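You operate a simulated robot arm through the tools that you are given. There is no shell and no other tool.

Carry out the task below with a simulated robot arm. There is one attempt and no reset: what you move stays moved.

## Task
Prove the relief check at the setting on the card with purple edge.
Fine: card out of the drawer marked notes onto the side table; air on, pump till LIFTS, then press ease off; the drawer stays open, the teal bar knob stays.

The check looks at the end state, three seconds after you hand in, the way a careful person would. Anything else that was tipped, shoved, dropped, spilled or broken makes it a failure.

## Robot
A 7-joint arm with a four-finger gripper, fixed in place. Base frame: the origin is on the floor under the middle of its stand, x ahead of it, y to its left, z up. Lengths are in mm, angles in degrees, forces in N, time in s.
It reaches about 1223 mm from its shoulder. Its first joint turns from -69.0 to 172.0 degrees. Payload 3.67 kg.
Tool frame: the origin (TCP) lies between the finger pads and is the grasp point; the fingertips stand 28 mm ahead of it; z points along the fingers, y is the line along which they close. The gripper opens to 112 mm; its body begins 73 mm behind the TCP.
Orientation is that of the tool frame in the base frame, as a unit quaternion [w, x, y, z]. With the fingers straight down and closing along the base's y, the tool's x points along the base's -x, its y along +y and its z along -z.

## Interface
- The arm moves only by the tool step_arm. Its argument "increments" is text: rows parted by semicolons, each of 7 numbers parted by spaces: the turn, a rotation vector about the base's x, y, z in rad, then the shift along the base's x, y, z in m, then the finger opening in m, from 0 to 0.112. In form: wx wy wz x y z jaw; .... A call has 1 to 20 rows; each row is the pose to reach, as a shift and turn from the pose commanded when the call began. Each row takes 0.2 s and may step no farther than 50 mm and 8.6 degrees from the row before; otherwise, or with a gripper value out of range, the whole call is refused. A pose out of reach is approached as far as the arm can. The call stops where the force on the tool passes 90 N (or 10 N more than at its start, if that is more) or the arm is blocked; 0.2 s more then pass. The fingers move at their own pace (about 102.5 mm/s each) and stop on an object; they squeeze with about 44 N. The grip force told is the motor's: it shows also when the fingers shut on nothing. Time passes only in rows, and 0.2 s behind the last, so rows that repeat a pose let the fingers close. It gives the time, the measured TCP pose, the force on the tool (base axes), the opening and the grip force at its end, in the units of the frame above (readings bear some noise), with the torque about the TCP (base axes, N m) and any sound that the robot's microphone picked up.
- Cameras (640 x 400 px; columns grow to the right, rows downward): "scene" is fixed at [49.7, -652.5, 1551.8]; the picture's right is [0.27, -0.96, 0.00], its down [-0.75, -0.21, -0.63] and it looks along [0.61, 0.17, -0.78] (base axes); focal length 349 px, centre (320, 200). "wrist" rides on the gripper at [60, -18, -104] in the tool frame; the picture's right is [0.29, 0.96, 0.00], its down [-0.80, 0.24, -0.55] and it looks along [-0.53, 0.16, 0.83] (tool axes); focal length 234 px, centre (320, 200). There is no depth. A picture from a camera that has moved, and an enlarged one, comes with that camera's place and axes in the base frame and with its lens. The place of the scene camera against the robot may be out by one fixed shift of up to 12 mm in any direction.
- get_image(camera): a new picture of that camera. No time passes.
- move_column(by): slides the trunk up (or, below 0, down) by that many mm; the arm rides with it, the base frame stays. It gives what a move gives, with no picture.
- zoom(camera, box): a new picture of the part [left, top, right, bottom] of that camera's present view, enlarged. No time passes.
- sign_off(): hands the job in; it is judged then, once.

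Places have to be worked out from the pictures, the camera data and where the tool is seen. Open the gripper and draw the arm clear of the work before you hand the job in, unless the task says otherwise.

The tools are called as a command line: name --argument value ..., lists and objects as JSON in quotes. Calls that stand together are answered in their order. step_arm: Moves the arm, as the interface text tells. Its arguments: {"type":"object","properties":{"increments":{"type":"string"}},"required":["increments"]} The other tools are called the same way: move_column (by) moves the trunk up or down; get_image (camera) takes a picture; zoom (camera, box) takes an enlarged picture of a part of a camera's view; sign_off () hands the job in.

At the start:

```text
time_s: 0.0
tcp_pos: [454.3, -575.8, 1161.4]
ee_rot: [-0.001, 0.001, 1.0, 0.0]
wrist_force: [0.8, 0.2, -0.3]
moment: [-0.02, -0.03, 0.0]
finger_gap: 112.1
grip_force: 0.1
trunk travel left (down, up): [-600.0, 240.0]
```

scene: 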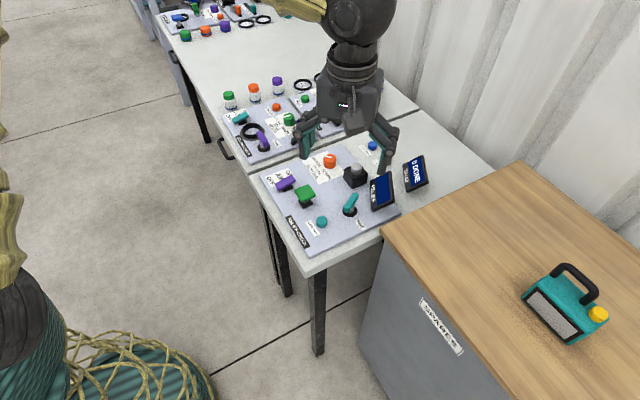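
wrist: 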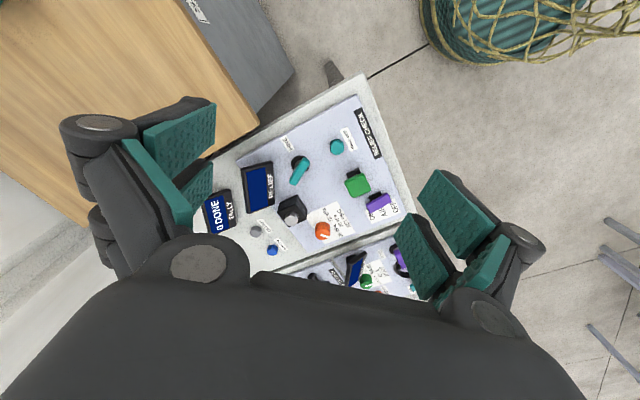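

I'll start by looking closely at the panels and the labels in both cameras.

zoom --camera "scene" --box '[240, 120, 440, 260]'

zoom --camera "scene" --box '[200, 60, 360, 170]'

zoom --camera "scene" --box '[360, 180, 640, 400]'

zoom --camera "wrist" --box '[190, 90, 430, 300]'

zoom --camera "scene" --box '[130, 0, 310, 80]'

```text
2.86 times, centred on (340, 190) of scene
camera zoom: at [49.7, -652.5, 1551.8], right [0.27, -0.96, 0.0], down [-0.75, -0.21, -0.63], along [0.61, 0.17, -0.78], focal length 997 px, centre (263, 229)
```

zoom: 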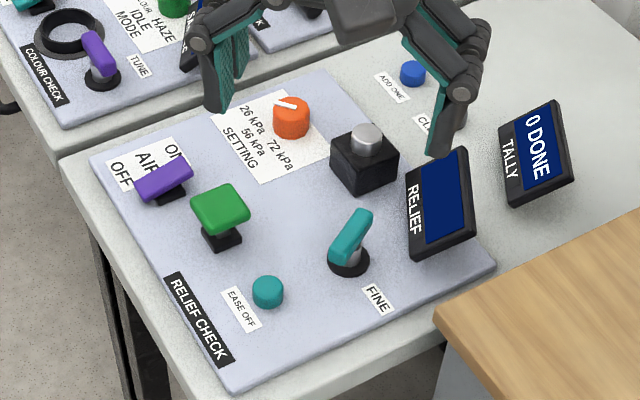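

```text
3.64 times, centred on (280, 115) of scene
camera zoom: at [49.7, -652.5, 1551.8], right [0.27, -0.96, 0.0], down [-0.75, -0.21, -0.63], along [0.61, 0.17, -0.78], focal length 1268 px, centre (466, 509)
```

zoom: 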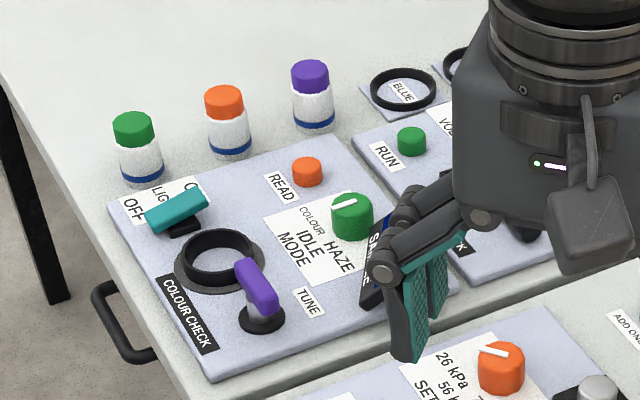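

```text
1.82 times, centred on (500, 290) of scene
camera zoom: at [49.7, -652.5, 1551.8], right [0.27, -0.96, 0.0], down [-0.75, -0.21, -0.63], along [0.61, 0.17, -0.78], focal length 634 px, centre (-7, 36)
```

zoom: 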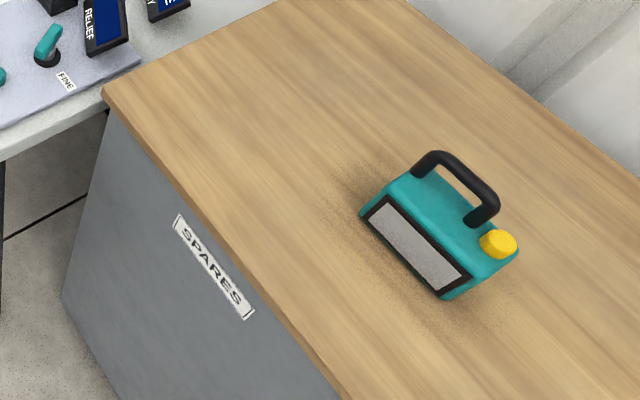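

```text
1.90 times, centred on (310, 195) of wrist
camera zoom: at [395.5, -594.0, 1265.0], right [-0.29, 0.96, 0.0], down [0.8, 0.24, 0.55], along [0.53, 0.16, -0.83], focal length 446 px, centre (339, 210)
```

zoom: 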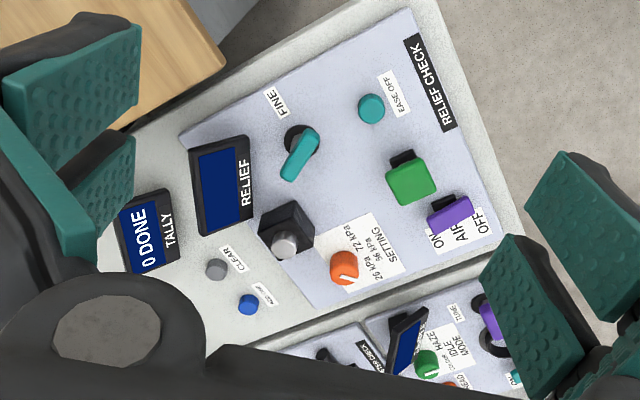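

```text
3.56 times, centred on (220, 40) of scene
camera zoom: at [49.7, -652.5, 1551.8], right [0.27, -0.96, 0.0], down [-0.75, -0.21, -0.63], along [0.61, 0.17, -0.78], focal length 1240 px, centre (676, 769)
```

zoom: 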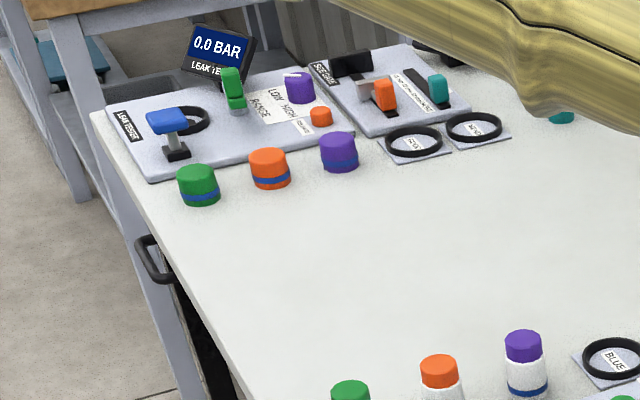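

The relief panel sits around (600,-480) with its front facing the robot. I still have to find the drawer marked "notes" and the side table, so I'll lift the arm and turn the wrist camera toward +y.

step_arm --increments "0 0 0.14 -0.01 0.025 0.01 0.112; 0 0 0.28 -0.02 0.05 0.02 0.112; 0 0 0.42 -0.03 0.075 0.03 0.112; 0 0 0.56 -0.04 0.1 0.04 0.112; 0 0 0.7 -0.05 0.125 0.05 0.112; 0 0 0.84 -0.06 0.15 0.06 0.112; 0 0 0.98 -0.07 0.175 0.07 0.112; 0 0 1.12 -0.08 0.2 0.08 0.112; 0 0 1.26 -0.09 0.225 0.09 0.112; 0 0 1.4 -0.1 0.25 0.1 0.112; 0 0 1.54 -0.1 0.275 0.1 0.112"

get_image --camera "wrist"

get_image --camera "scene"

```text
time_s: 0.9
tcp_pos: [410.6, -510.2, 1071.0]
ee_rot: [-0.15, -0.193, 0.969, 0.046]
wrist_force: [0.2, -0.3, -1.0]
moment: [0.0, 0.01, 0.01]
finger_gap: 111.9
grip_force: 0.0
trunk travel left (down, up): [-600.0, 240.0]
stopped in row 4: the arm was blocked; the commanded pose is now the measured one
```

```text
taken
camera wrist: at [397.2, -553.5, 1184.5], right [-0.6, 0.77, 0.22], down [0.79, 0.51, 0.35], along [0.15, 0.38, -0.91], focal length 234 px, centre (320, 200)
```

wrist: 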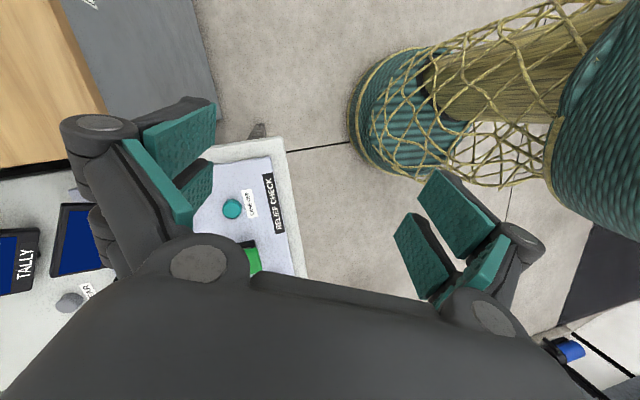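

```text
taken
```

scene: 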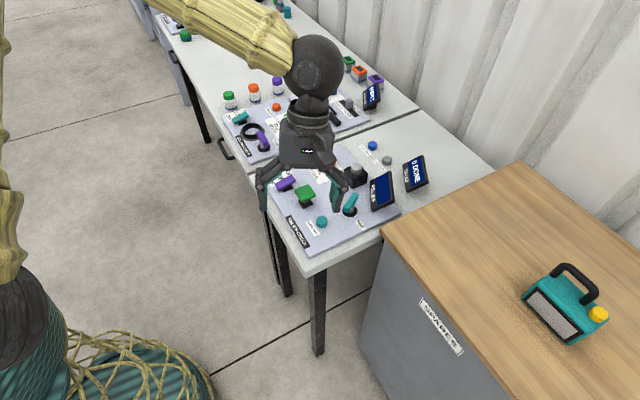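

The arm was blocked in row 4, with the tool tilted and sunk to z = 1071. That looks like a joint limit, so I'll go back to the start pose and probe other directions.

step_arm --increments "-0.0184 -0.0602 -0.0774 0.009 -0.013 0.018 0.112; -0.0368 -0.1204 -0.1548 0.0175 -0.026 0.036 0.112; -0.0552 -0.1806 -0.2322 0.026 -0.039 0.054 0.112; -0.0736 -0.2408 -0.3096 0.035 -0.0525 0.072 0.112; -0.092 -0.301 -0.387 0.0437 -0.0656 0.0904 0.112; -0.092 -0.301 -0.387 0.0437 -0.0656 0.0904 0.112"

```text
time_s: 2.3
tcp_pos: [454.1, -576.7, 1161.7]
ee_rot: [0.0, 0.0, 1.0, -0.001]
wrist_force: [-0.2, -0.1, -0.7]
moment: [-0.01, -0.03, -0.01]
finger_gap: 112.1
grip_force: 0.1
trunk travel left (down, up): [-600.0, 240.0]
```

Back at the start pose. Next I'll try a tangential swing about the base, with the yaw following joint 1, over the panels at z of about 1160.

step_arm --increments "0 0 0.05 0.026 0.03 0 0.112; 0 0 0.1 0.052 0.06 0 0.112; 0 0 0.15 0.078 0.09 0 0.112; 0 0 0.2 0.104 0.12 0 0.112; 0 0 0.25 0.13 0.15 0 0.112; 0 0 0.3 0.156 0.18 0 0.112; 0 0 0.38 0.182 0.21 0 0.112"

get_image --camera "wrist"

get_image --camera "scene"

```text
time_s: 3.1
tcp_pos: [506.7, -500.4, 1056.3]
ee_rot: [-0.115, -0.058, 0.992, 0.012]
wrist_force: [-0.2, 0.4, 0.0]
moment: [-0.05, 0.01, 0.02]
finger_gap: 112.1
grip_force: 0.0
trunk travel left (down, up): [-600.0, 240.0]
stopped in row 4: the arm was blocked; the commanded pose is now the measured one
```

```text
taken
camera wrist: at [476.1, -526.7, 1170.4], right [-0.38, 0.92, 0.1], down [0.87, 0.32, 0.37], along [0.3, 0.23, -0.92], focal length 234 px, centre (320, 200)
```

wrist: 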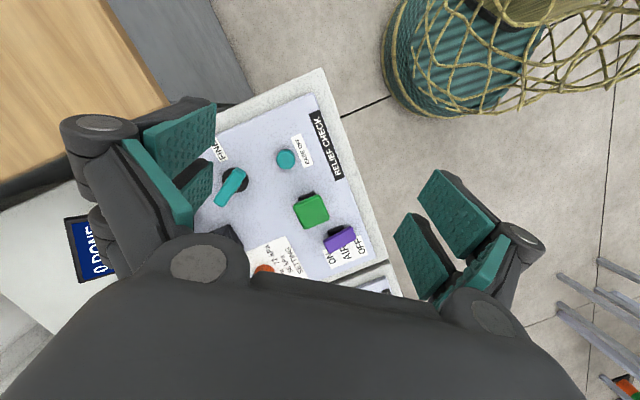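

```text
taken
```

scene: 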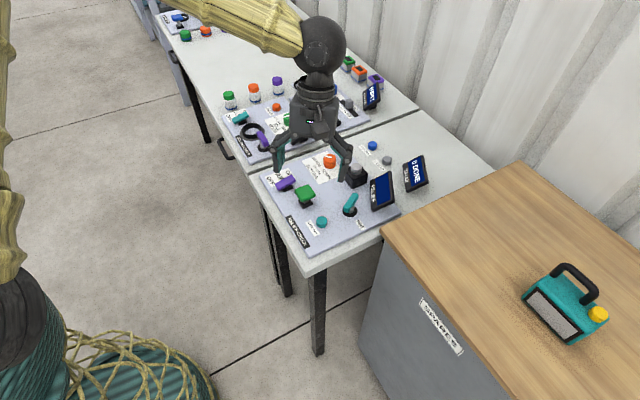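

The tool tips toward -x and sinks again, so some joint isn't following. I'll re-level it while moving outward (+x) and up, to see whether that frees the arm.

step_arm --increments "-0.002 -0.046 0 0.015 0 0.02 0.112; -0.004 -0.092 0 0.03 0 0.04 0.112; -0.006 -0.139 0 0.045 0 0.06 0.112; -0.008 -0.185 0 0.06 0 0.08 0.112; -0.01 -0.2315 0.003 0.08 0 0.105 0.112; -0.01 -0.2315 0.003 0.1 0 0.105 0.112; -0.01 -0.2315 0.003 0.1 0 0.105 0.112"

```text
time_s: 4.7
tcp_pos: [601.7, -513.3, 1147.3]
ee_rot: [-0.01, -0.049, 0.999, 0.01]
wrist_force: [0.0, -0.5, 1.3]
moment: [-0.01, 0.0, 0.01]
finger_gap: 112.1
grip_force: 0.1
trunk travel left (down, up): [-600.0, 240.0]
```

That worked: the tool is level at (602,-513,1147). Next I'll see whether the arm can go up from here.

step_arm --increments "0 0 0 0 0 0.03 0.112; 0 0 0 0 0 0.06 0.112; 0 0 0 0 0 0.09 0.112; 0 0 0 0 0 0.12 0.112; 0 0 0 0 0 0.12 0.112"

get_image --camera "wrist"

get_image --camera "scene"

```text
time_s: 6.1
tcp_pos: [596.1, -527.2, 1268.6]
ee_rot: [-0.001, -0.04, 0.999, 0.018]
wrist_force: [-0.3, -0.3, 0.2]
moment: [0.02, 0.0, 0.02]
finger_gap: 112.2
grip_force: 0.0
trunk travel left (down, up): [-600.0, 240.0]
stopped in row 5: the arm was blocked; the commanded pose is now the measured one
```

```text
taken
camera wrist: at [538.9, -555.3, 1372.4], right [-0.37, 0.93, 0.04], down [0.78, 0.28, 0.56], along [0.51, 0.23, -0.83], focal length 234 px, centre (320, 200)
```

wrist: 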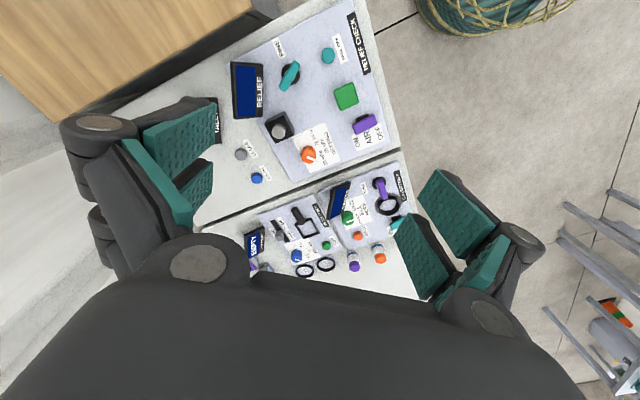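

```text
taken
```

scene: 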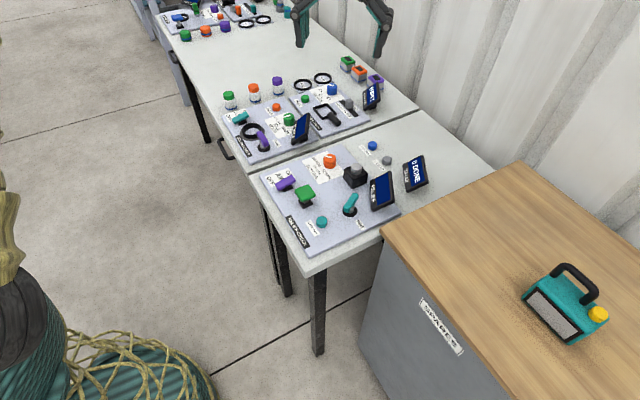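

The scene view is clear now, so I'll zoom in on the table fronts and the surroundings for the drawer labels.

zoom --camera "scene" --box '[130, 60, 330, 190]'

zoom --camera "scene" --box '[220, 180, 420, 360]'

zoom --camera "wrist" --box '[200, 0, 420, 290]'

zoom --camera "wrist" --box '[520, 180, 640, 400]'

zoom --camera "scene" --box '[270, 40, 420, 150]'

```text
3.08 times, centred on (230, 125) of scene
camera zoom: at [49.7, -652.5, 1551.8], right [0.27, -0.96, 0.0], down [-0.75, -0.21, -0.63], along [0.61, 0.17, -0.78], focal length 1073 px, centre (597, 431)
```

zoom: 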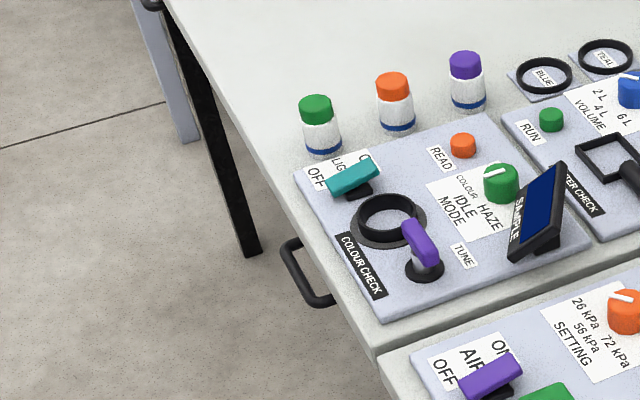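

```text
2.22 times, centred on (320, 270) of scene
camera zoom: at [49.7, -652.5, 1551.8], right [0.27, -0.96, 0.0], down [-0.75, -0.21, -0.63], along [0.61, 0.17, -0.78], focal length 775 px, centre (320, 44)
```

zoom: 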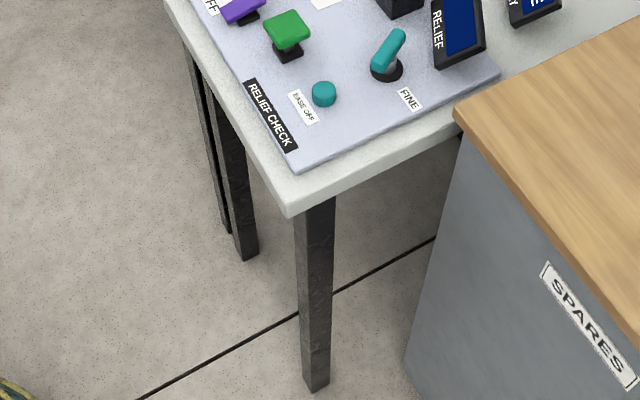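

```text
1.38 times, centred on (310, 145) of wrist
camera zoom: at [538.9, -555.3, 1372.4], right [-0.37, 0.93, 0.04], down [0.78, 0.28, 0.56], along [0.51, 0.23, -0.83], focal length 323 px, centre (334, 276)
```

zoom: 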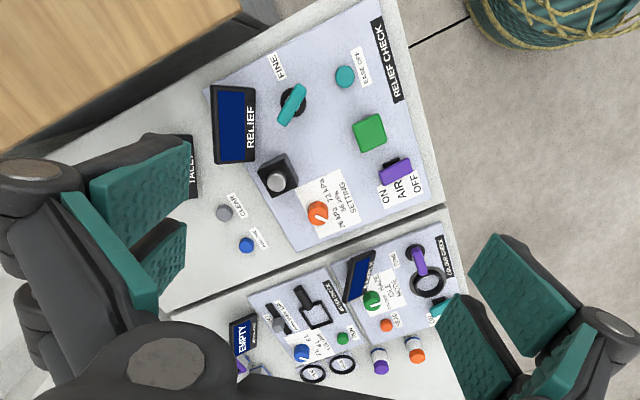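

```text
1.82 times, centred on (580, 290) of wrist
camera zoom: at [538.9, -555.3, 1372.4], right [-0.37, 0.93, 0.04], down [0.78, 0.28, 0.56], along [0.51, 0.23, -0.83], focal length 426 px, centre (-153, 36)
```

zoom: 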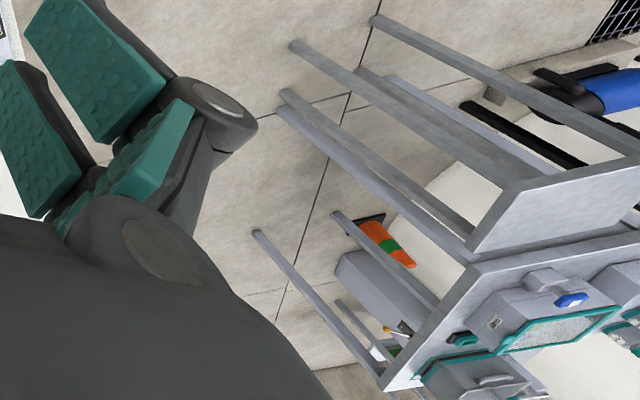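

```text
3.64 times, centred on (345, 95) of scene
camera zoom: at [49.7, -652.5, 1551.8], right [0.27, -0.96, 0.0], down [-0.75, -0.21, -0.63], along [0.61, 0.17, -0.78], focal length 1268 px, centre (229, 582)
```

zoom: 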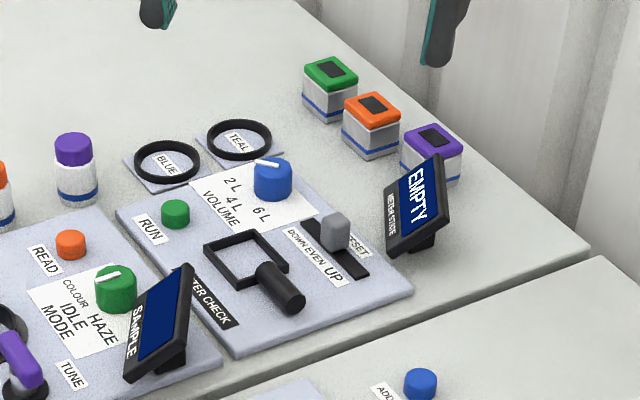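

The earlier blocks fit an elbow-fold limit: the arm can't come too close to the shoulder. I'll move out to a larger radius and swing left along an arc for a survey.

step_arm --increments "0 0 0.0 0.03 -0.01 -0.01 0.112; 0 0 0.03 0.06 -0.01 -0.02 0.112; 0 0 0.07 0.09 0.01 -0.03 0.112; 0 0 0.11 0.115 0.04 -0.03 0.112; 0 0 0.15 0.14 0.07 -0.03 0.112; 0 0 0.19 0.16 0.1 -0.03 0.112; 0 0 0.23 0.18 0.13 -0.03 0.112; 0 0 0.27 0.2 0.16 -0.03 0.112; 0 0 0.31 0.215 0.19 -0.03 0.112; 0 0 0.35 0.23 0.22 -0.03 0.112"

get_image --camera "wrist"

get_image --camera "scene"

```text
time_s: 8.3
tcp_pos: [827.8, -330.5, 1133.4]
ee_rot: [-0.07, -0.199, 0.977, 0.037]
wrist_force: [-0.3, -0.9, -0.1]
moment: [0.02, -0.02, 0.0]
finger_gap: 111.9
grip_force: 0.0
trunk travel left (down, up): [-600.0, 240.0]
stopped in row 10: the arm was blocked; the commanded pose is now the measured one
```

```text
taken
camera wrist: at [797.1, -375.1, 1241.3], right [-0.63, 0.77, 0.13], down [0.72, 0.51, 0.47], along [0.3, 0.39, -0.87], focal length 234 px, centre (320, 200)
```

wrist: 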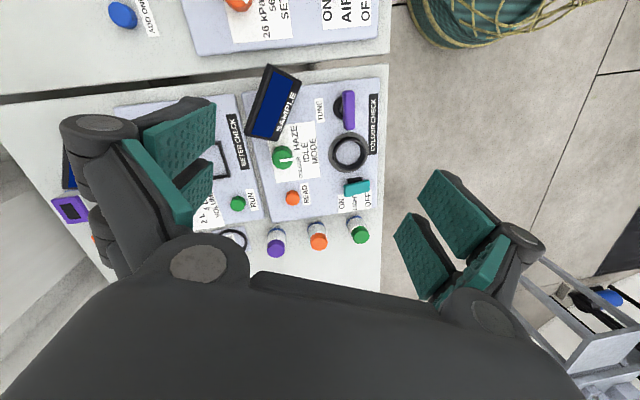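

```text
taken
```

scene: 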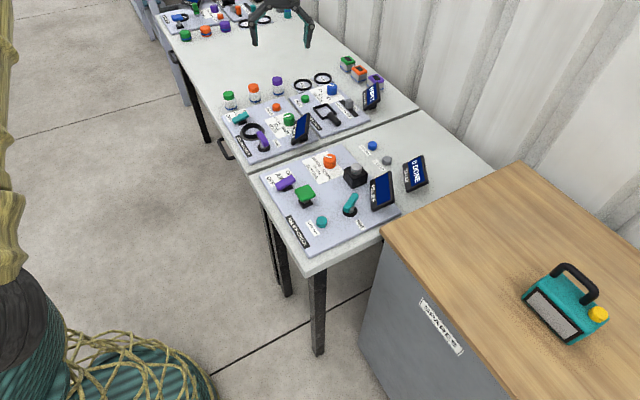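

The tool sank about 100 mm again, so the shoulder seems unable to hold this height here. I'll raise the trunk to get headroom and see whether that frees the arm.

move_column --by 200

get_image --camera "wrist"

get_image --camera "scene"

```text
time_s: 10.5
tcp_pos: [828.9, -329.7, 1333.9]
ee_rot: [-0.069, -0.199, 0.977, 0.037]
wrist_force: [0.3, -0.3, -0.2]
moment: [0.01, 0.02, 0.05]
finger_gap: 111.9
grip_force: 0.1
trunk travel left (down, up): [-800.0, 40.0]
```

```text
taken
camera wrist: at [797.1, -374.5, 1441.7], right [-0.63, 0.76, 0.13], down [0.72, 0.51, 0.47], along [0.3, 0.39, -0.87], focal length 234 px, centre (320, 200)
```

wrist: 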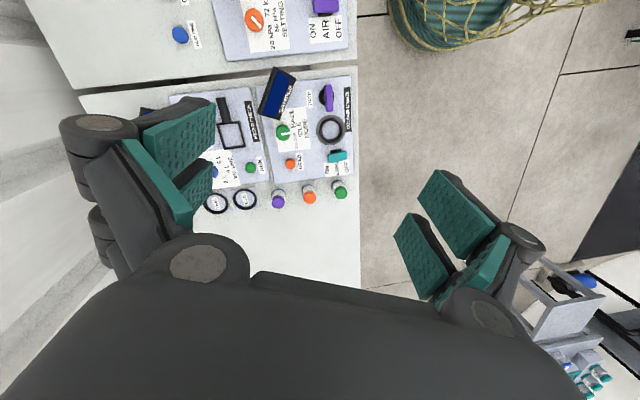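

```text
taken
```

scene: 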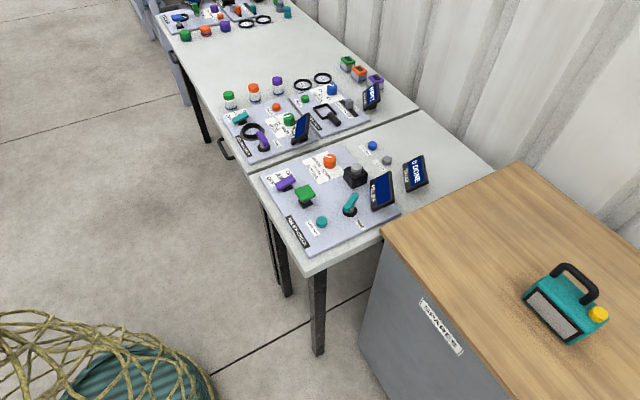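

Raising the trunk works and the view is wider. I'll keep swinging left along an arc at r of about 870 while levelling the tool.

step_arm --increments "-0.003 -0.014 0.04 0.0107 0.0406 -0.005 0.112; -0.005 -0.028 0.08 0.020 0.0798 -0.01 0.112; -0.007 -0.042 0.12 0.028 0.1208 -0.015 0.112; -0.008 -0.056 0.16 0.0339 0.162 -0.02 0.112; -0.009 -0.07 0.2 0.0379 0.2032 -0.025 0.112; -0.009 -0.084 0.24 0.0399 0.2445 -0.03 0.112; -0.009 -0.098 0.28 0.0399 0.2842 -0.035 0.112; -0.009 -0.11 0.32 0.038 0.3237 -0.04 0.112; -0.008 -0.125 0.36 0.0345 0.363 -0.045 0.112; -0.007 -0.14 0.41 0.029 0.4017 -0.05 0.112; -0.006 -0.15 0.46 0.024 0.4405 -0.05 0.112; -0.006 -0.163 0.5 0.018 0.479 -0.05 0.112"

get_image --camera "wrist"

get_image --camera "scene"

```text
time_s: 11.6
tcp_pos: [853.1, -163.6, 1202.6]
ee_rot: [-0.108, -0.273, 0.955, 0.044]
wrist_force: [-0.7, 0.5, 0.1]
moment: [-0.02, 0.03, -0.03]
finger_gap: 112.0
grip_force: 0.1
trunk travel left (down, up): [-800.0, 40.0]
stopped in row 5: the arm was blocked; the commanded pose is now the measured one
```

```text
taken
camera wrist: at [837.6, -214.2, 1310.9], right [-0.73, 0.66, 0.19], down [0.66, 0.61, 0.43], along [0.17, 0.44, -0.88], focal length 234 px, centre (320, 200)
```

wrist: 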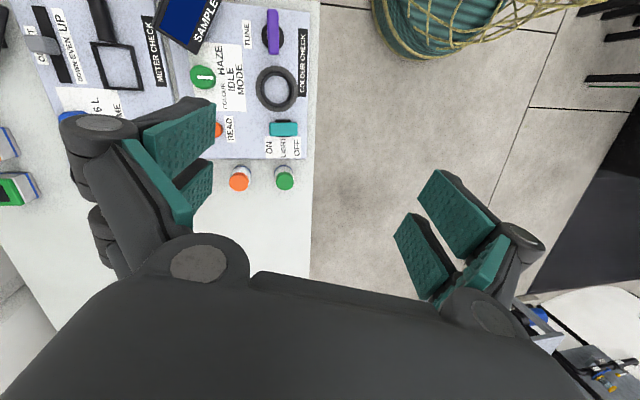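

```text
taken
```

scene: 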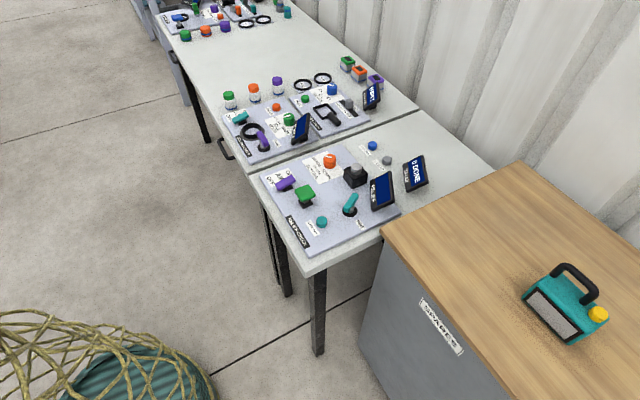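

It sank again during the +y motion. To tell a true limit from a tracking lag, I'll re-level and rise without any xy motion.

step_arm --increments "-0.005 -0.045 0 0 0 0.02 0.112; -0.01 -0.09 0 0 0 0.04 0.112; -0.015 -0.135 0 0 0 0.06 0.112; -0.02 -0.18 0 0 0 0.08 0.112; -0.025 -0.23 0 0 0 0.1 0.112; -0.025 -0.23 0 0 0 0.1 0.112"

```text
time_s: 12.7
tcp_pos: [833.9, -182.3, 1163.3]
ee_rot: [-0.096, -0.262, 0.96, 0.034]
wrist_force: [-0.1, -0.3, 0.7]
moment: [-0.03, 0.01, -0.03]
finger_gap: 112.1
grip_force: 0.0
trunk travel left (down, up): [-800.0, 40.0]
stopped in row 5: the arm was blocked; the commanded pose is now the measured one
```

Still a real limit here, since it sinks further. My remaining suspect is the tool yaw, so I'll turn the yaw back (negative) first and then re-level.

step_arm --increments "0 0 -0.08 0 0 0 0.112; 0 0 -0.16 0 0 0 0.112; 0 0 -0.24 0 0 0 0.112; 0 0 -0.32 0 0 0 0.112; 0 0 -0.4 0 0 0 0.112; 0 -0.04 -0.42 0 0 0.01 0.112; 0 -0.08 -0.44 0 0 0.03 0.112; 0 -0.12 -0.46 0 0 0.05 0.112; 0 -0.16 -0.46 0 0 0.07 0.112; 0 -0.2 -0.46 0 0 0.09 0.112; 0 -0.2 -0.46 0 0 0.09 0.112"

get_image --camera "wrist"

```text
time_s: 14.8
tcp_pos: [809.4, -198.9, 1128.5]
ee_rot: [-0.076, -0.025, 0.996, 0.038]
wrist_force: [0.7, 0.7, -1.3]
moment: [-0.02, 0.02, 0.0]
finger_gap: 112.1
grip_force: 0.0
trunk travel left (down, up): [-800.0, 40.0]
stopped in row 10: the arm was blocked; the commanded pose is now the measured one
```

```text
taken
camera wrist: at [768.2, -227.6, 1238.1], right [-0.33, 0.94, 0.12], down [0.86, 0.24, 0.45], along [0.39, 0.25, -0.89], focal length 234 px, centre (320, 200)
```

wrist: 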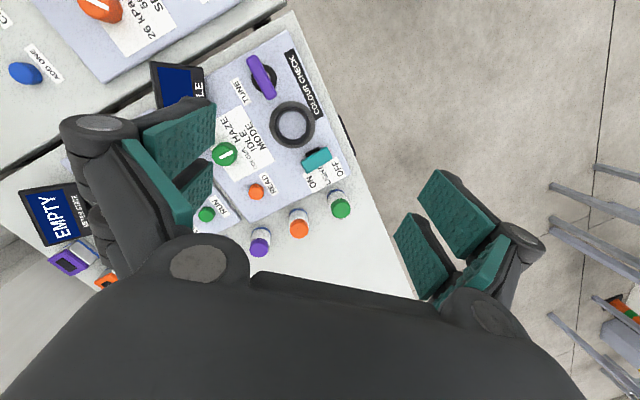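

Yaw is free, but height isn't: the arm wants to be lower relative to its shoulder in this sector. I'll level the tool at a slightly lower height of about 1080 to confirm.

step_arm --increments "-0.014 -0.03 0 0 0 -0.01 0.112; -0.028 -0.06 0 0 0 -0.02 0.112; -0.042 -0.09 0 0 0 -0.03 0.112; -0.056 -0.12 0 0 0 -0.04 0.112; -0.072 -0.153 0 0 0 -0.045 0.112; -0.072 -0.153 0 0 0 -0.045 0.112; -0.072 -0.153 0 0 0 -0.045 0.112"

```text
time_s: 16.4
tcp_pos: [805.2, -206.1, 1071.6]
ee_rot: [-0.006, -0.019, 1.0, 0.004]
wrist_force: [0.9, -0.1, -0.8]
moment: [0.02, 0.0, -0.01]
finger_gap: 112.0
grip_force: 0.1
trunk travel left (down, up): [-800.0, 40.0]
```

The tool is level now at (805,-206,1071). Next I'll draw the hand inward, in front of the table edge, to get a look at the drawer fronts and see how the arm behaves there.

step_arm --increments "0 0 0 -0.03 0.01 0 0.112; 0 0 0 -0.06 0.02 0 0.112; 0 0 0 -0.09 0.03 0 0.112; 0 0 0 -0.12 0.04 0 0.112; 0 0 0 -0.15 0.05 0 0.112; 0 0 0 -0.18 0.06 0 0.112; 0 0 0 -0.21 0.07 0 0.112; 0 0 0 -0.21 0.07 0 0.112"

get_image --camera "wrist"

get_image --camera "scene"

```text
time_s: 17.3
tcp_pos: [664.5, -177.6, 988.1]
ee_rot: [-0.077, -0.013, 0.997, 0.008]
wrist_force: [-1.1, 0.1, 0.1]
moment: [0.02, -0.01, 0.0]
finger_gap: 111.8
grip_force: 0.1
trunk travel left (down, up): [-800.0, 40.0]
stopped in row 4: the arm was blocked; the commanded pose is now the measured one
```

```text
taken
camera wrist: at [622.7, -198.8, 1100.0], right [-0.31, 0.95, 0.06], down [0.87, 0.25, 0.43], along [0.39, 0.18, -0.9], focal length 234 px, centre (320, 200)
```

wrist: 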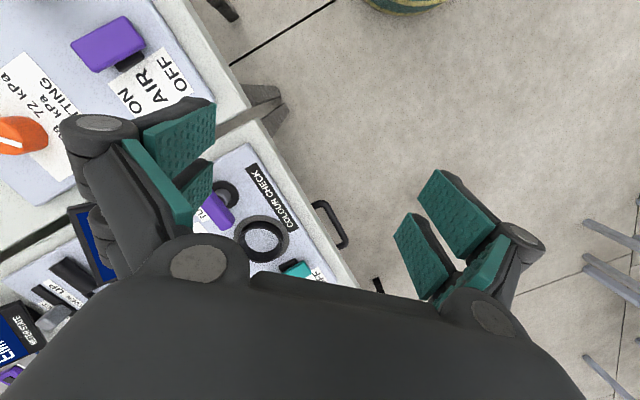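

```text
taken
```

scene: 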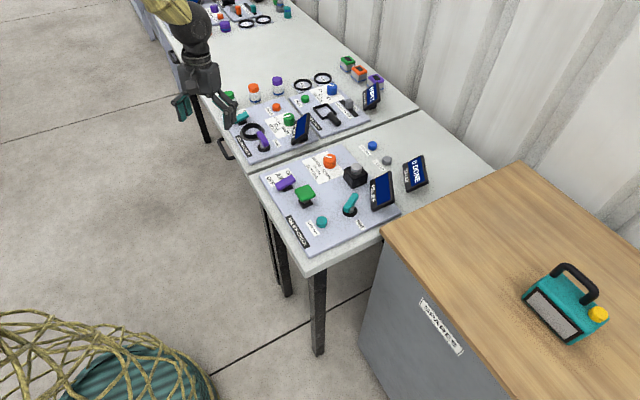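

Moving inward also makes it sink, with the fingers near table items at z of about 960. So this is a minimum-distance (elbow-fold) limit, and I'll go back up and outward and try the sweep to the left at a longer reach.

step_arm --increments "-0.003 -0.03 0 0.03 -0.005 0.02 0.112; -0.006 -0.06 0 0.06 -0.01 0.04 0.112; -0.01 -0.09 0 0.09 -0.015 0.06 0.112; -0.012 -0.12 0 0.12 -0.02 0.08 0.112; -0.014 -0.155 0 0.15 -0.02 0.1 0.112; -0.014 -0.155 0 0.18 -0.02 0.11 0.112; -0.014 -0.155 0 0.21 -0.015 0.115 0.112; -0.014 -0.155 0 0.24 -0.01 0.115 0.112; -0.014 -0.155 0 0.27 0 0.115 0.112; -0.014 -0.155 0 0.29 0.03 0.115 0.112; -0.014 -0.155 0 0.3 0.06 0.115 0.112; -0.014 -0.155 0 0.31 0.09 0.115 0.112; -0.014 -0.155 0 0.31 0.12 0.115 0.112; -0.014 -0.155 0 0.31 0.15 0.115 0.112"

get_image --camera "wrist"

get_image --camera "scene"

```text
time_s: 20.3
tcp_pos: [972.5, -45.8, 1101.2]
ee_rot: [0.001, -0.02, 1.0, 0.004]
wrist_force: [-1.1, 0.0, 0.2]
moment: [-0.03, 0.01, -0.01]
finger_gap: 111.7
grip_force: 0.1
out of reach, approached as far as the arm can: row 14
trunk travel left (down, up): [-800.0, 40.0]
```

```text
taken
camera wrist: at [913.6, -66.7, 1206.5], right [-0.32, 0.95, 0.01], down [0.79, 0.27, 0.56], along [0.52, 0.19, -0.83], focal length 234 px, centre (320, 200)
```

wrist: 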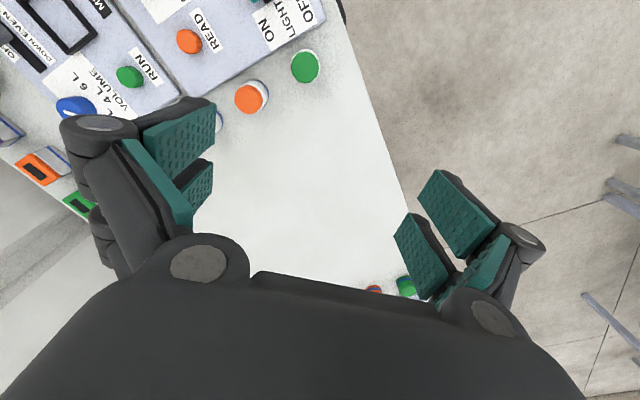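

```text
taken
```

scene: 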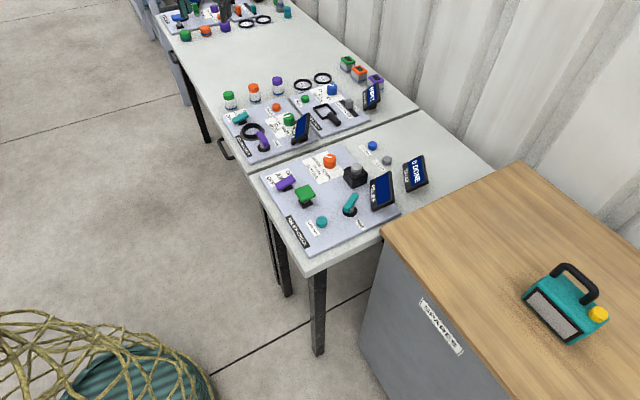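

At long reach it follows well, and the reach limit is reported separately. I'll keep sweeping left at r of about 930.

step_arm --increments "0 0 0.04 -0.025 0.028 0 0.112; 0 0 0.09 -0.046 0.072 0 0.112; 0 0 0.14 -0.05 0.12 0 0.112; 0 0 0.19 -0.056 0.168 0 0.112; 0 0 0.24 -0.065 0.216 0 0.112; 0 0 0.29 -0.076 0.262 0 0.112; 0 0 0.34 -0.09 0.308 0 0.112; 0 0 0.39 -0.106 0.354 0 0.112; 0 0 0.44 -0.125 0.399 0 0.112; 0 0 0.49 -0.146 0.443 0 0.112; 0 0 0.54 -0.169 0.486 0 0.112"

get_image --camera "wrist"

get_image --camera "scene"

```text
time_s: 22.9
tcp_pos: [737.2, 214.3, 1067.5]
ee_rot: [-0.066, -0.215, 0.967, 0.119]
wrist_force: [0.4, 0.8, 0.8]
moment: [0.0, 0.01, 0.0]
finger_gap: 111.7
grip_force: 0.2
out of reach, approached as far as the arm can: row 1, 2, 3, 4, 5, 6, 7, 8, 9, 10, 11
trunk travel left (down, up): [-800.0, 40.0]
stopped in row 11: the arm was blocked; the commanded pose is now the measured one
```

```text
taken
camera wrist: at [709.3, 152.1, 1167.9], right [-0.64, 0.72, 0.27], down [0.72, 0.44, 0.53], along [0.26, 0.54, -0.8], focal length 234 px, centre (320, 200)
```

wrist: 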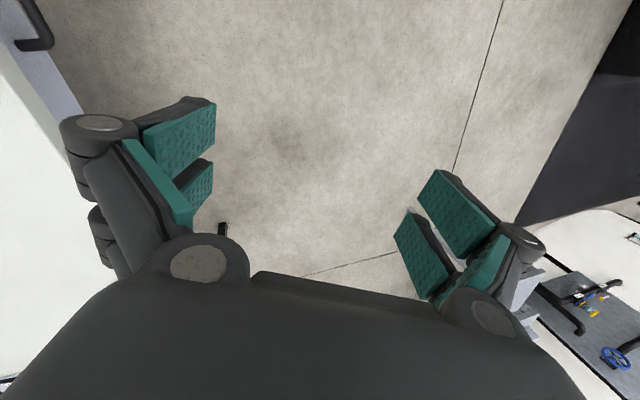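

```text
taken
```

scene: 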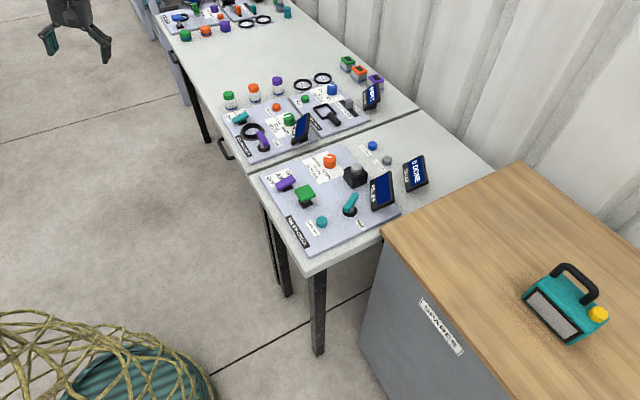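

That fits the first joint sitting at its end stop, with the arm folded "backward" over j1, which blocks the left side. Before deciding on a reconfiguration, I'll go back to a reachable spot and survey the room by yawing the camera.

zoom --camera "wrist" --box '[480, 150, 640, 400]'

step_arm --increments "-0.025 -0.022 -0.02 0.018 -0.029 0.004 0.112; -0.05 -0.045 -0.04 0.036 -0.058 0.008 0.112; -0.075 -0.067 -0.06 0.054 -0.087 0.012 0.112; -0.1 -0.09 -0.08 0.072 -0.116 0.016 0.112; -0.126 -0.112 -0.1 0.09 -0.145 0.02 0.112; -0.15 -0.134 -0.1 0.108 -0.174 0.024 0.112; -0.176 -0.157 -0.1 0.126 -0.203 0.028 0.112; -0.202 -0.179 -0.1 0.143 -0.234 0.033 0.112; -0.202 -0.179 -0.1 0.143 -0.234 0.033 0.112"

```text
1.60 times, centred on (560, 275) of wrist
camera zoom: at [709.3, 152.1, 1167.9], right [-0.64, 0.72, 0.27], down [0.72, 0.44, 0.53], along [0.26, 0.54, -0.8], focal length 375 px, centre (-64, 80)
```

zoom: 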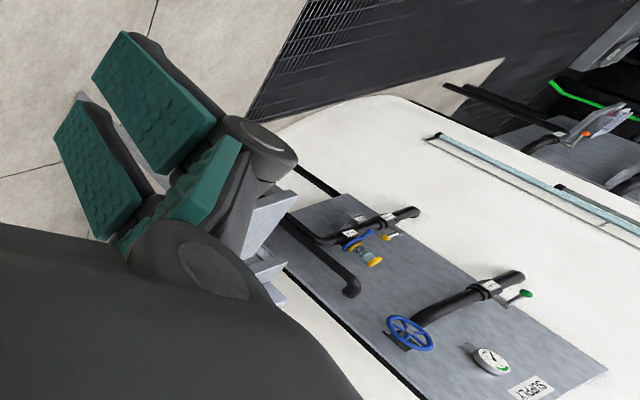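

```text
time_s: 24.9
tcp_pos: [881.9, -24.7, 1103.1]
ee_rot: [0.006, -0.164, 0.986, 0.007]
wrist_force: [-0.7, 0.5, 0.1]
moment: [0.01, -0.03, 0.0]
finger_gap: 112.0
grip_force: 0.0
trunk travel left (down, up): [-800.0, 40.0]
```

I'm at (882,-25,1103) with a level tool. Next I'll yaw in place to survey the left and behind.

step_arm --increments "0 0 0.14 0 0 0 0.112; 0 0 0.28 0 0 0 0.112; 0 0 0.42 0 0 0 0.112; 0 0 0.56 0 0 0 0.112; 0 0 0.7 0 0 0 0.112; 0 0 0.84 0 0 0 0.112; 0 0 0.98 0 0 0 0.112; 0 0 1.12 0 0 0 0.112; 0 0 1.26 0 0 0 0.112; 0 0 1.26 0 0 0 0.112"

get_image --camera "wrist"

```text
time_s: 27.1
tcp_pos: [881.9, -24.5, 1102.1]
ee_rot: [-0.005, 0.714, -0.7, -0.009]
wrist_force: [0.6, -0.4, 0.1]
moment: [0.0, 0.0, 0.02]
finger_gap: 112.2
grip_force: 0.1
trunk travel left (down, up): [-800.0, 40.0]
```

```text
taken
camera wrist: at [901.6, -85.3, 1205.0], right [-0.95, -0.31, 0.0], down [-0.25, 0.78, 0.57], along [-0.17, 0.54, -0.82], focal length 234 px, centre (320, 200)
```

wrist: 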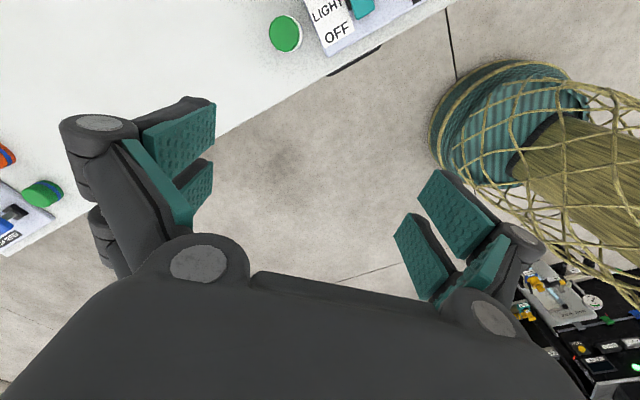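

Yaw is free here, and I can see the stand and a machine beyond it. The camera effectively looks along the fingers, so I'll tilt the fingers toward +y for a wider look.

step_arm --increments "0.14 0 0 0 0 0.01 0.112; 0.28 0 0 0 0 0.02 0.112; 0.42 0 0 0 0 0.03 0.112; 0.56 0 0 0 0 0.04 0.112; 0.7 0 0 0 0 0.04 0.112; 0.84 0 0 0 0 0.04 0.112; 0.84 0 0 0 0 0.04 0.112"

get_image --camera "wrist"

```text
time_s: 28.6
tcp_pos: [879.2, -17.5, 1140.6]
ee_rot: [-0.295, 0.654, -0.634, -0.289]
wrist_force: [-0.5, 0.2, 0.3]
moment: [0.0, -0.03, -0.04]
finger_gap: 112.0
grip_force: 0.2
trunk travel left (down, up): [-800.0, 40.0]
```

```text
taken
camera wrist: at [899.9, -133.6, 1164.6], right [-0.95, -0.21, -0.24], down [-0.26, 0.1, 0.96], along [-0.18, 0.97, -0.15], focal length 234 px, centre (320, 200)
```

wrist: 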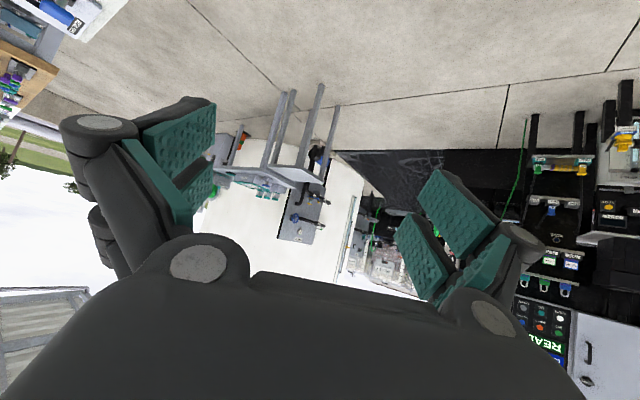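

The +y side is only a distant hall background. I'll tilt the other way, toward -y, to look at the relief table, the cabinet and beyond.

step_arm --increments "-0.14 0 0 0 0 0 0.112; -0.28 0 0 0 0 0 0.112; -0.42 0 0 0 0 0 0.112; -0.56 0 0 0 0 0 0.112; -0.7 0 0 0 0 0.02 0.112; -0.84 0 0 0 0 0.04 0.112; -0.98 0 0 0 0 0.06 0.112; -1.12 0 0 0 0 0.08 0.112; -1.26 0 0 0 0 0.1 0.112; -1.4 0 0 0 0 0.1 0.112; -1.54 0 0 0 0 0.1 0.112; -1.54 0 0 0 0 0.1 0.112"

get_image --camera "wrist"

get_image --camera "scene"

```text
time_s: 31.2
tcp_pos: [959.9, 24.9, 1283.3]
ee_rot: [-0.297, -0.652, 0.668, -0.202]
wrist_force: [0.1, 1.0, 1.2]
moment: [-0.09, 0.03, 0.04]
finger_gap: 112.1
grip_force: 0.0
out of reach, approached as far as the arm can: row 7, 8, 9, 10, 11, 12
trunk travel left (down, up): [-800.0, 40.0]
```

```text
taken
camera wrist: at [994.7, 46.2, 1399.3], right [-0.94, -0.15, 0.3], down [-0.18, 0.98, -0.09], along [-0.28, -0.14, -0.95], focal length 234 px, centre (320, 200)
```

wrist: 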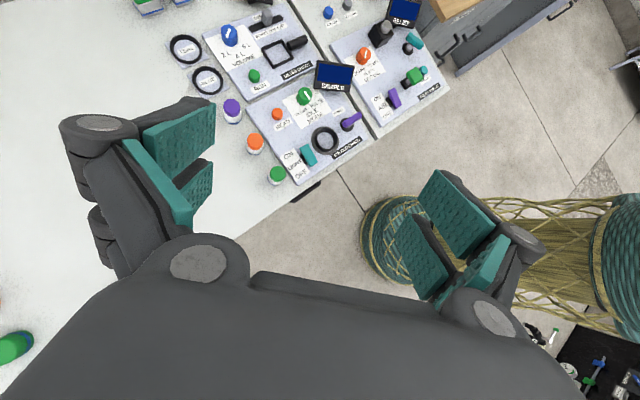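

```text
taken
```

scene: 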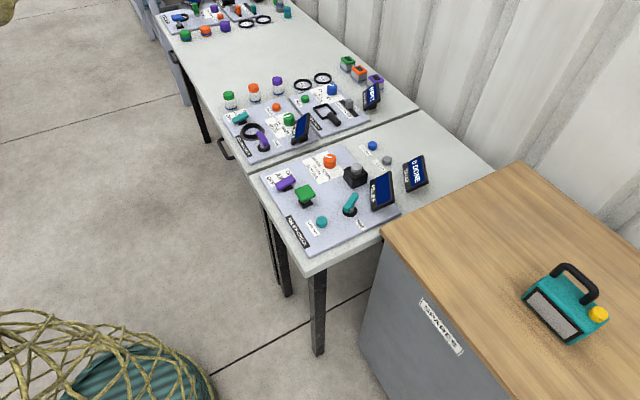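

The cabinet's front shows drawer handles at the top right of this view. I'll zoom in there.

zoom --camera "wrist" --box '[380, 0, 640, 120]'

zoom --camera "wrist" --box '[160, 0, 460, 220]'

zoom --camera "wrist" --box '[480, 280, 640, 400]'

```text
2.46 times, centred on (510, 60) of wrist
camera zoom: at [994.7, 46.2, 1399.3], right [-0.94, -0.15, 0.3], down [-0.18, 0.98, -0.09], along [-0.28, -0.14, -0.95], focal length 576 px, centre (-148, 545)
```

zoom: 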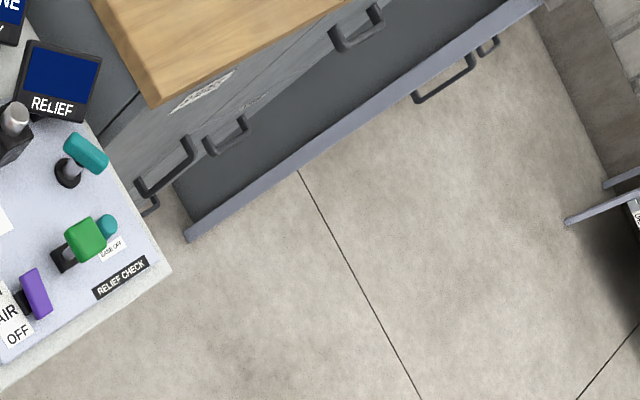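

```text
1.82 times, centred on (310, 110) of wrist
camera zoom: at [994.7, 46.2, 1399.3], right [-0.94, -0.15, 0.3], down [-0.18, 0.98, -0.09], along [-0.28, -0.14, -0.95], focal length 426 px, centre (338, 364)
```

zoom: 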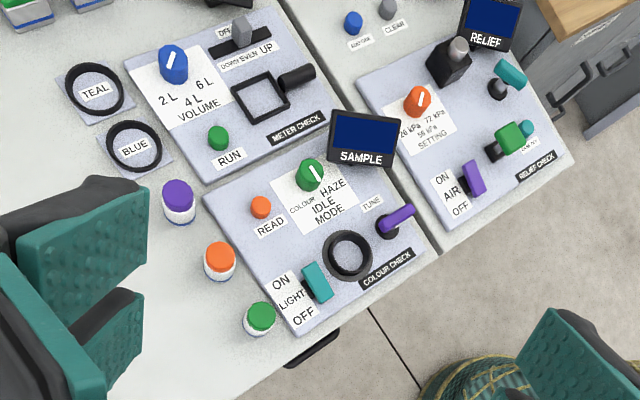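

```text
3.33 times, centred on (560, 340) of wrist
camera zoom: at [994.7, 46.2, 1399.3], right [-0.94, -0.15, 0.3], down [-0.18, 0.98, -0.09], along [-0.28, -0.14, -0.95], focal length 781 px, centre (-480, -267)
```

zoom: 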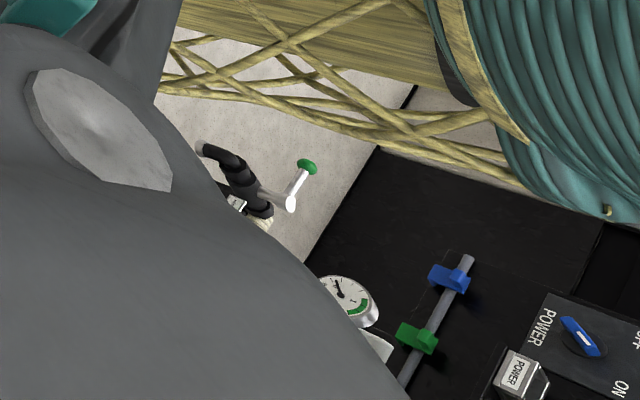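

The cabinet has several handles, and something gray sticks out low down. I'll zoom the scene camera on the lower cabinet face.

zoom --camera "scene" --box '[340, 220, 500, 400]'

zoom --camera "wrist" --box '[400, 0, 520, 80]'

```text
2.22 times, centred on (420, 310) of scene
camera zoom: at [49.7, -652.5, 1551.8], right [0.27, -0.96, 0.0], down [-0.75, -0.21, -0.63], along [0.61, 0.17, -0.78], focal length 775 px, centre (98, -44)
```

zoom: 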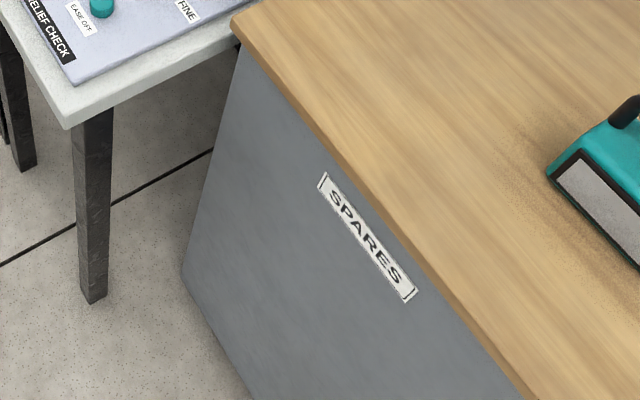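

```text
5.00 times, centred on (460, 40) of wrist
camera zoom: at [994.7, 46.2, 1399.3], right [-0.94, -0.15, 0.3], down [-0.18, 0.98, -0.09], along [-0.28, -0.14, -0.95], focal length 1171 px, centre (-380, 1000)
```

zoom: 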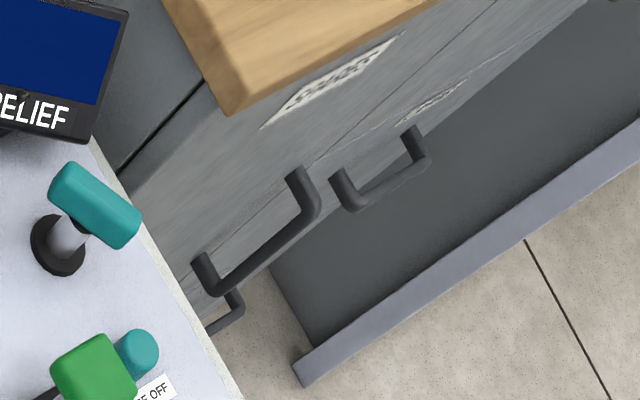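

The drawer front with its handles is on the cabinet to the right, around (250,-900), below the scene view. I'll bring the hand back to the right side at (420,-600,1150), with the fingers pointing toward -y, to look at it.

step_arm --increments "0 0 0 -0.029 -0.036 -0.005 0.112; 0 0 0 -0.058 -0.072 -0.01 0.112; 0 0 0 -0.087 -0.108 -0.016 0.112; 0 0 0 -0.115 -0.145 -0.022 0.112; 0 0 0 -0.144 -0.181 -0.028 0.112; 0 0 0 -0.172 -0.217 -0.034 0.112; 0 0 0 -0.201 -0.253 -0.04 0.112; 0 0 0 -0.23 -0.29 -0.045 0.112; -0.05 0 0 -0.259 -0.326 -0.05 0.112; -0.1 0 0 -0.287 -0.362 -0.056 0.112; -0.15 0 0 -0.316 -0.399 -0.062 0.112; -0.2 0 0 -0.345 -0.435 -0.068 0.112; -0.25 0 0 -0.374 -0.471 -0.074 0.112; -0.3 0 0 -0.402 -0.507 -0.08 0.112; -0.36 0 0 -0.431 -0.543 -0.085 0.112; -0.42 0 0 -0.46 -0.58 -0.09 0.112; -0.42 0 0 -0.46 -0.58 -0.09 0.112"

get_image --camera "wrist"

get_image --camera "scene"

```text
time_s: 34.9
tcp_pos: [999.5, -697.1, 1145.0]
ee_rot: [-0.425, -0.577, 0.612, -0.335]
wrist_force: [-0.8, -0.5, -0.1]
moment: [0.02, 0.02, -0.01]
finger_gap: 111.7
grip_force: 0.0
out of reach, approached as far as the arm can: row 1, 2, 3, 4, 5, 6, 7, 8, 9, 10, 11, 12, 13, 14, 15, 16, 17
trunk travel left (down, up): [-800.0, 40.0]
```

```text
taken
camera wrist: at [1033.3, -630.3, 1242.4], right [-0.94, -0.02, 0.34], down [-0.19, 0.86, -0.47], along [-0.28, -0.51, -0.81], focal length 234 px, centre (320, 200)
```

wrist: 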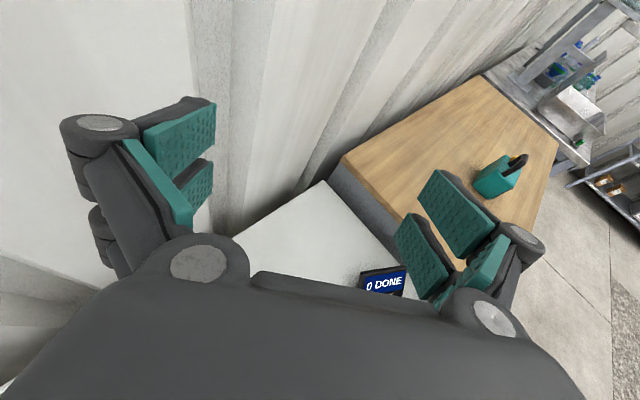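

```text
taken
```

scene: 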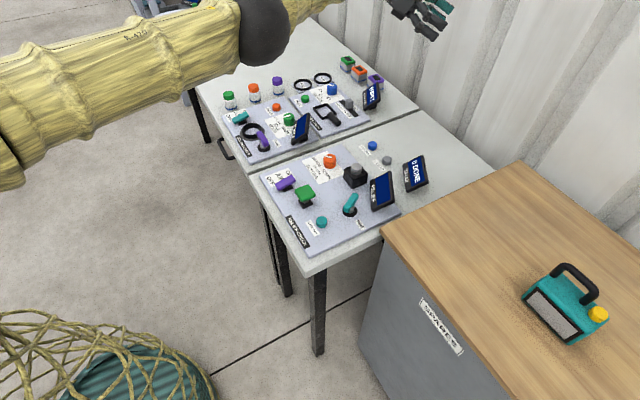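

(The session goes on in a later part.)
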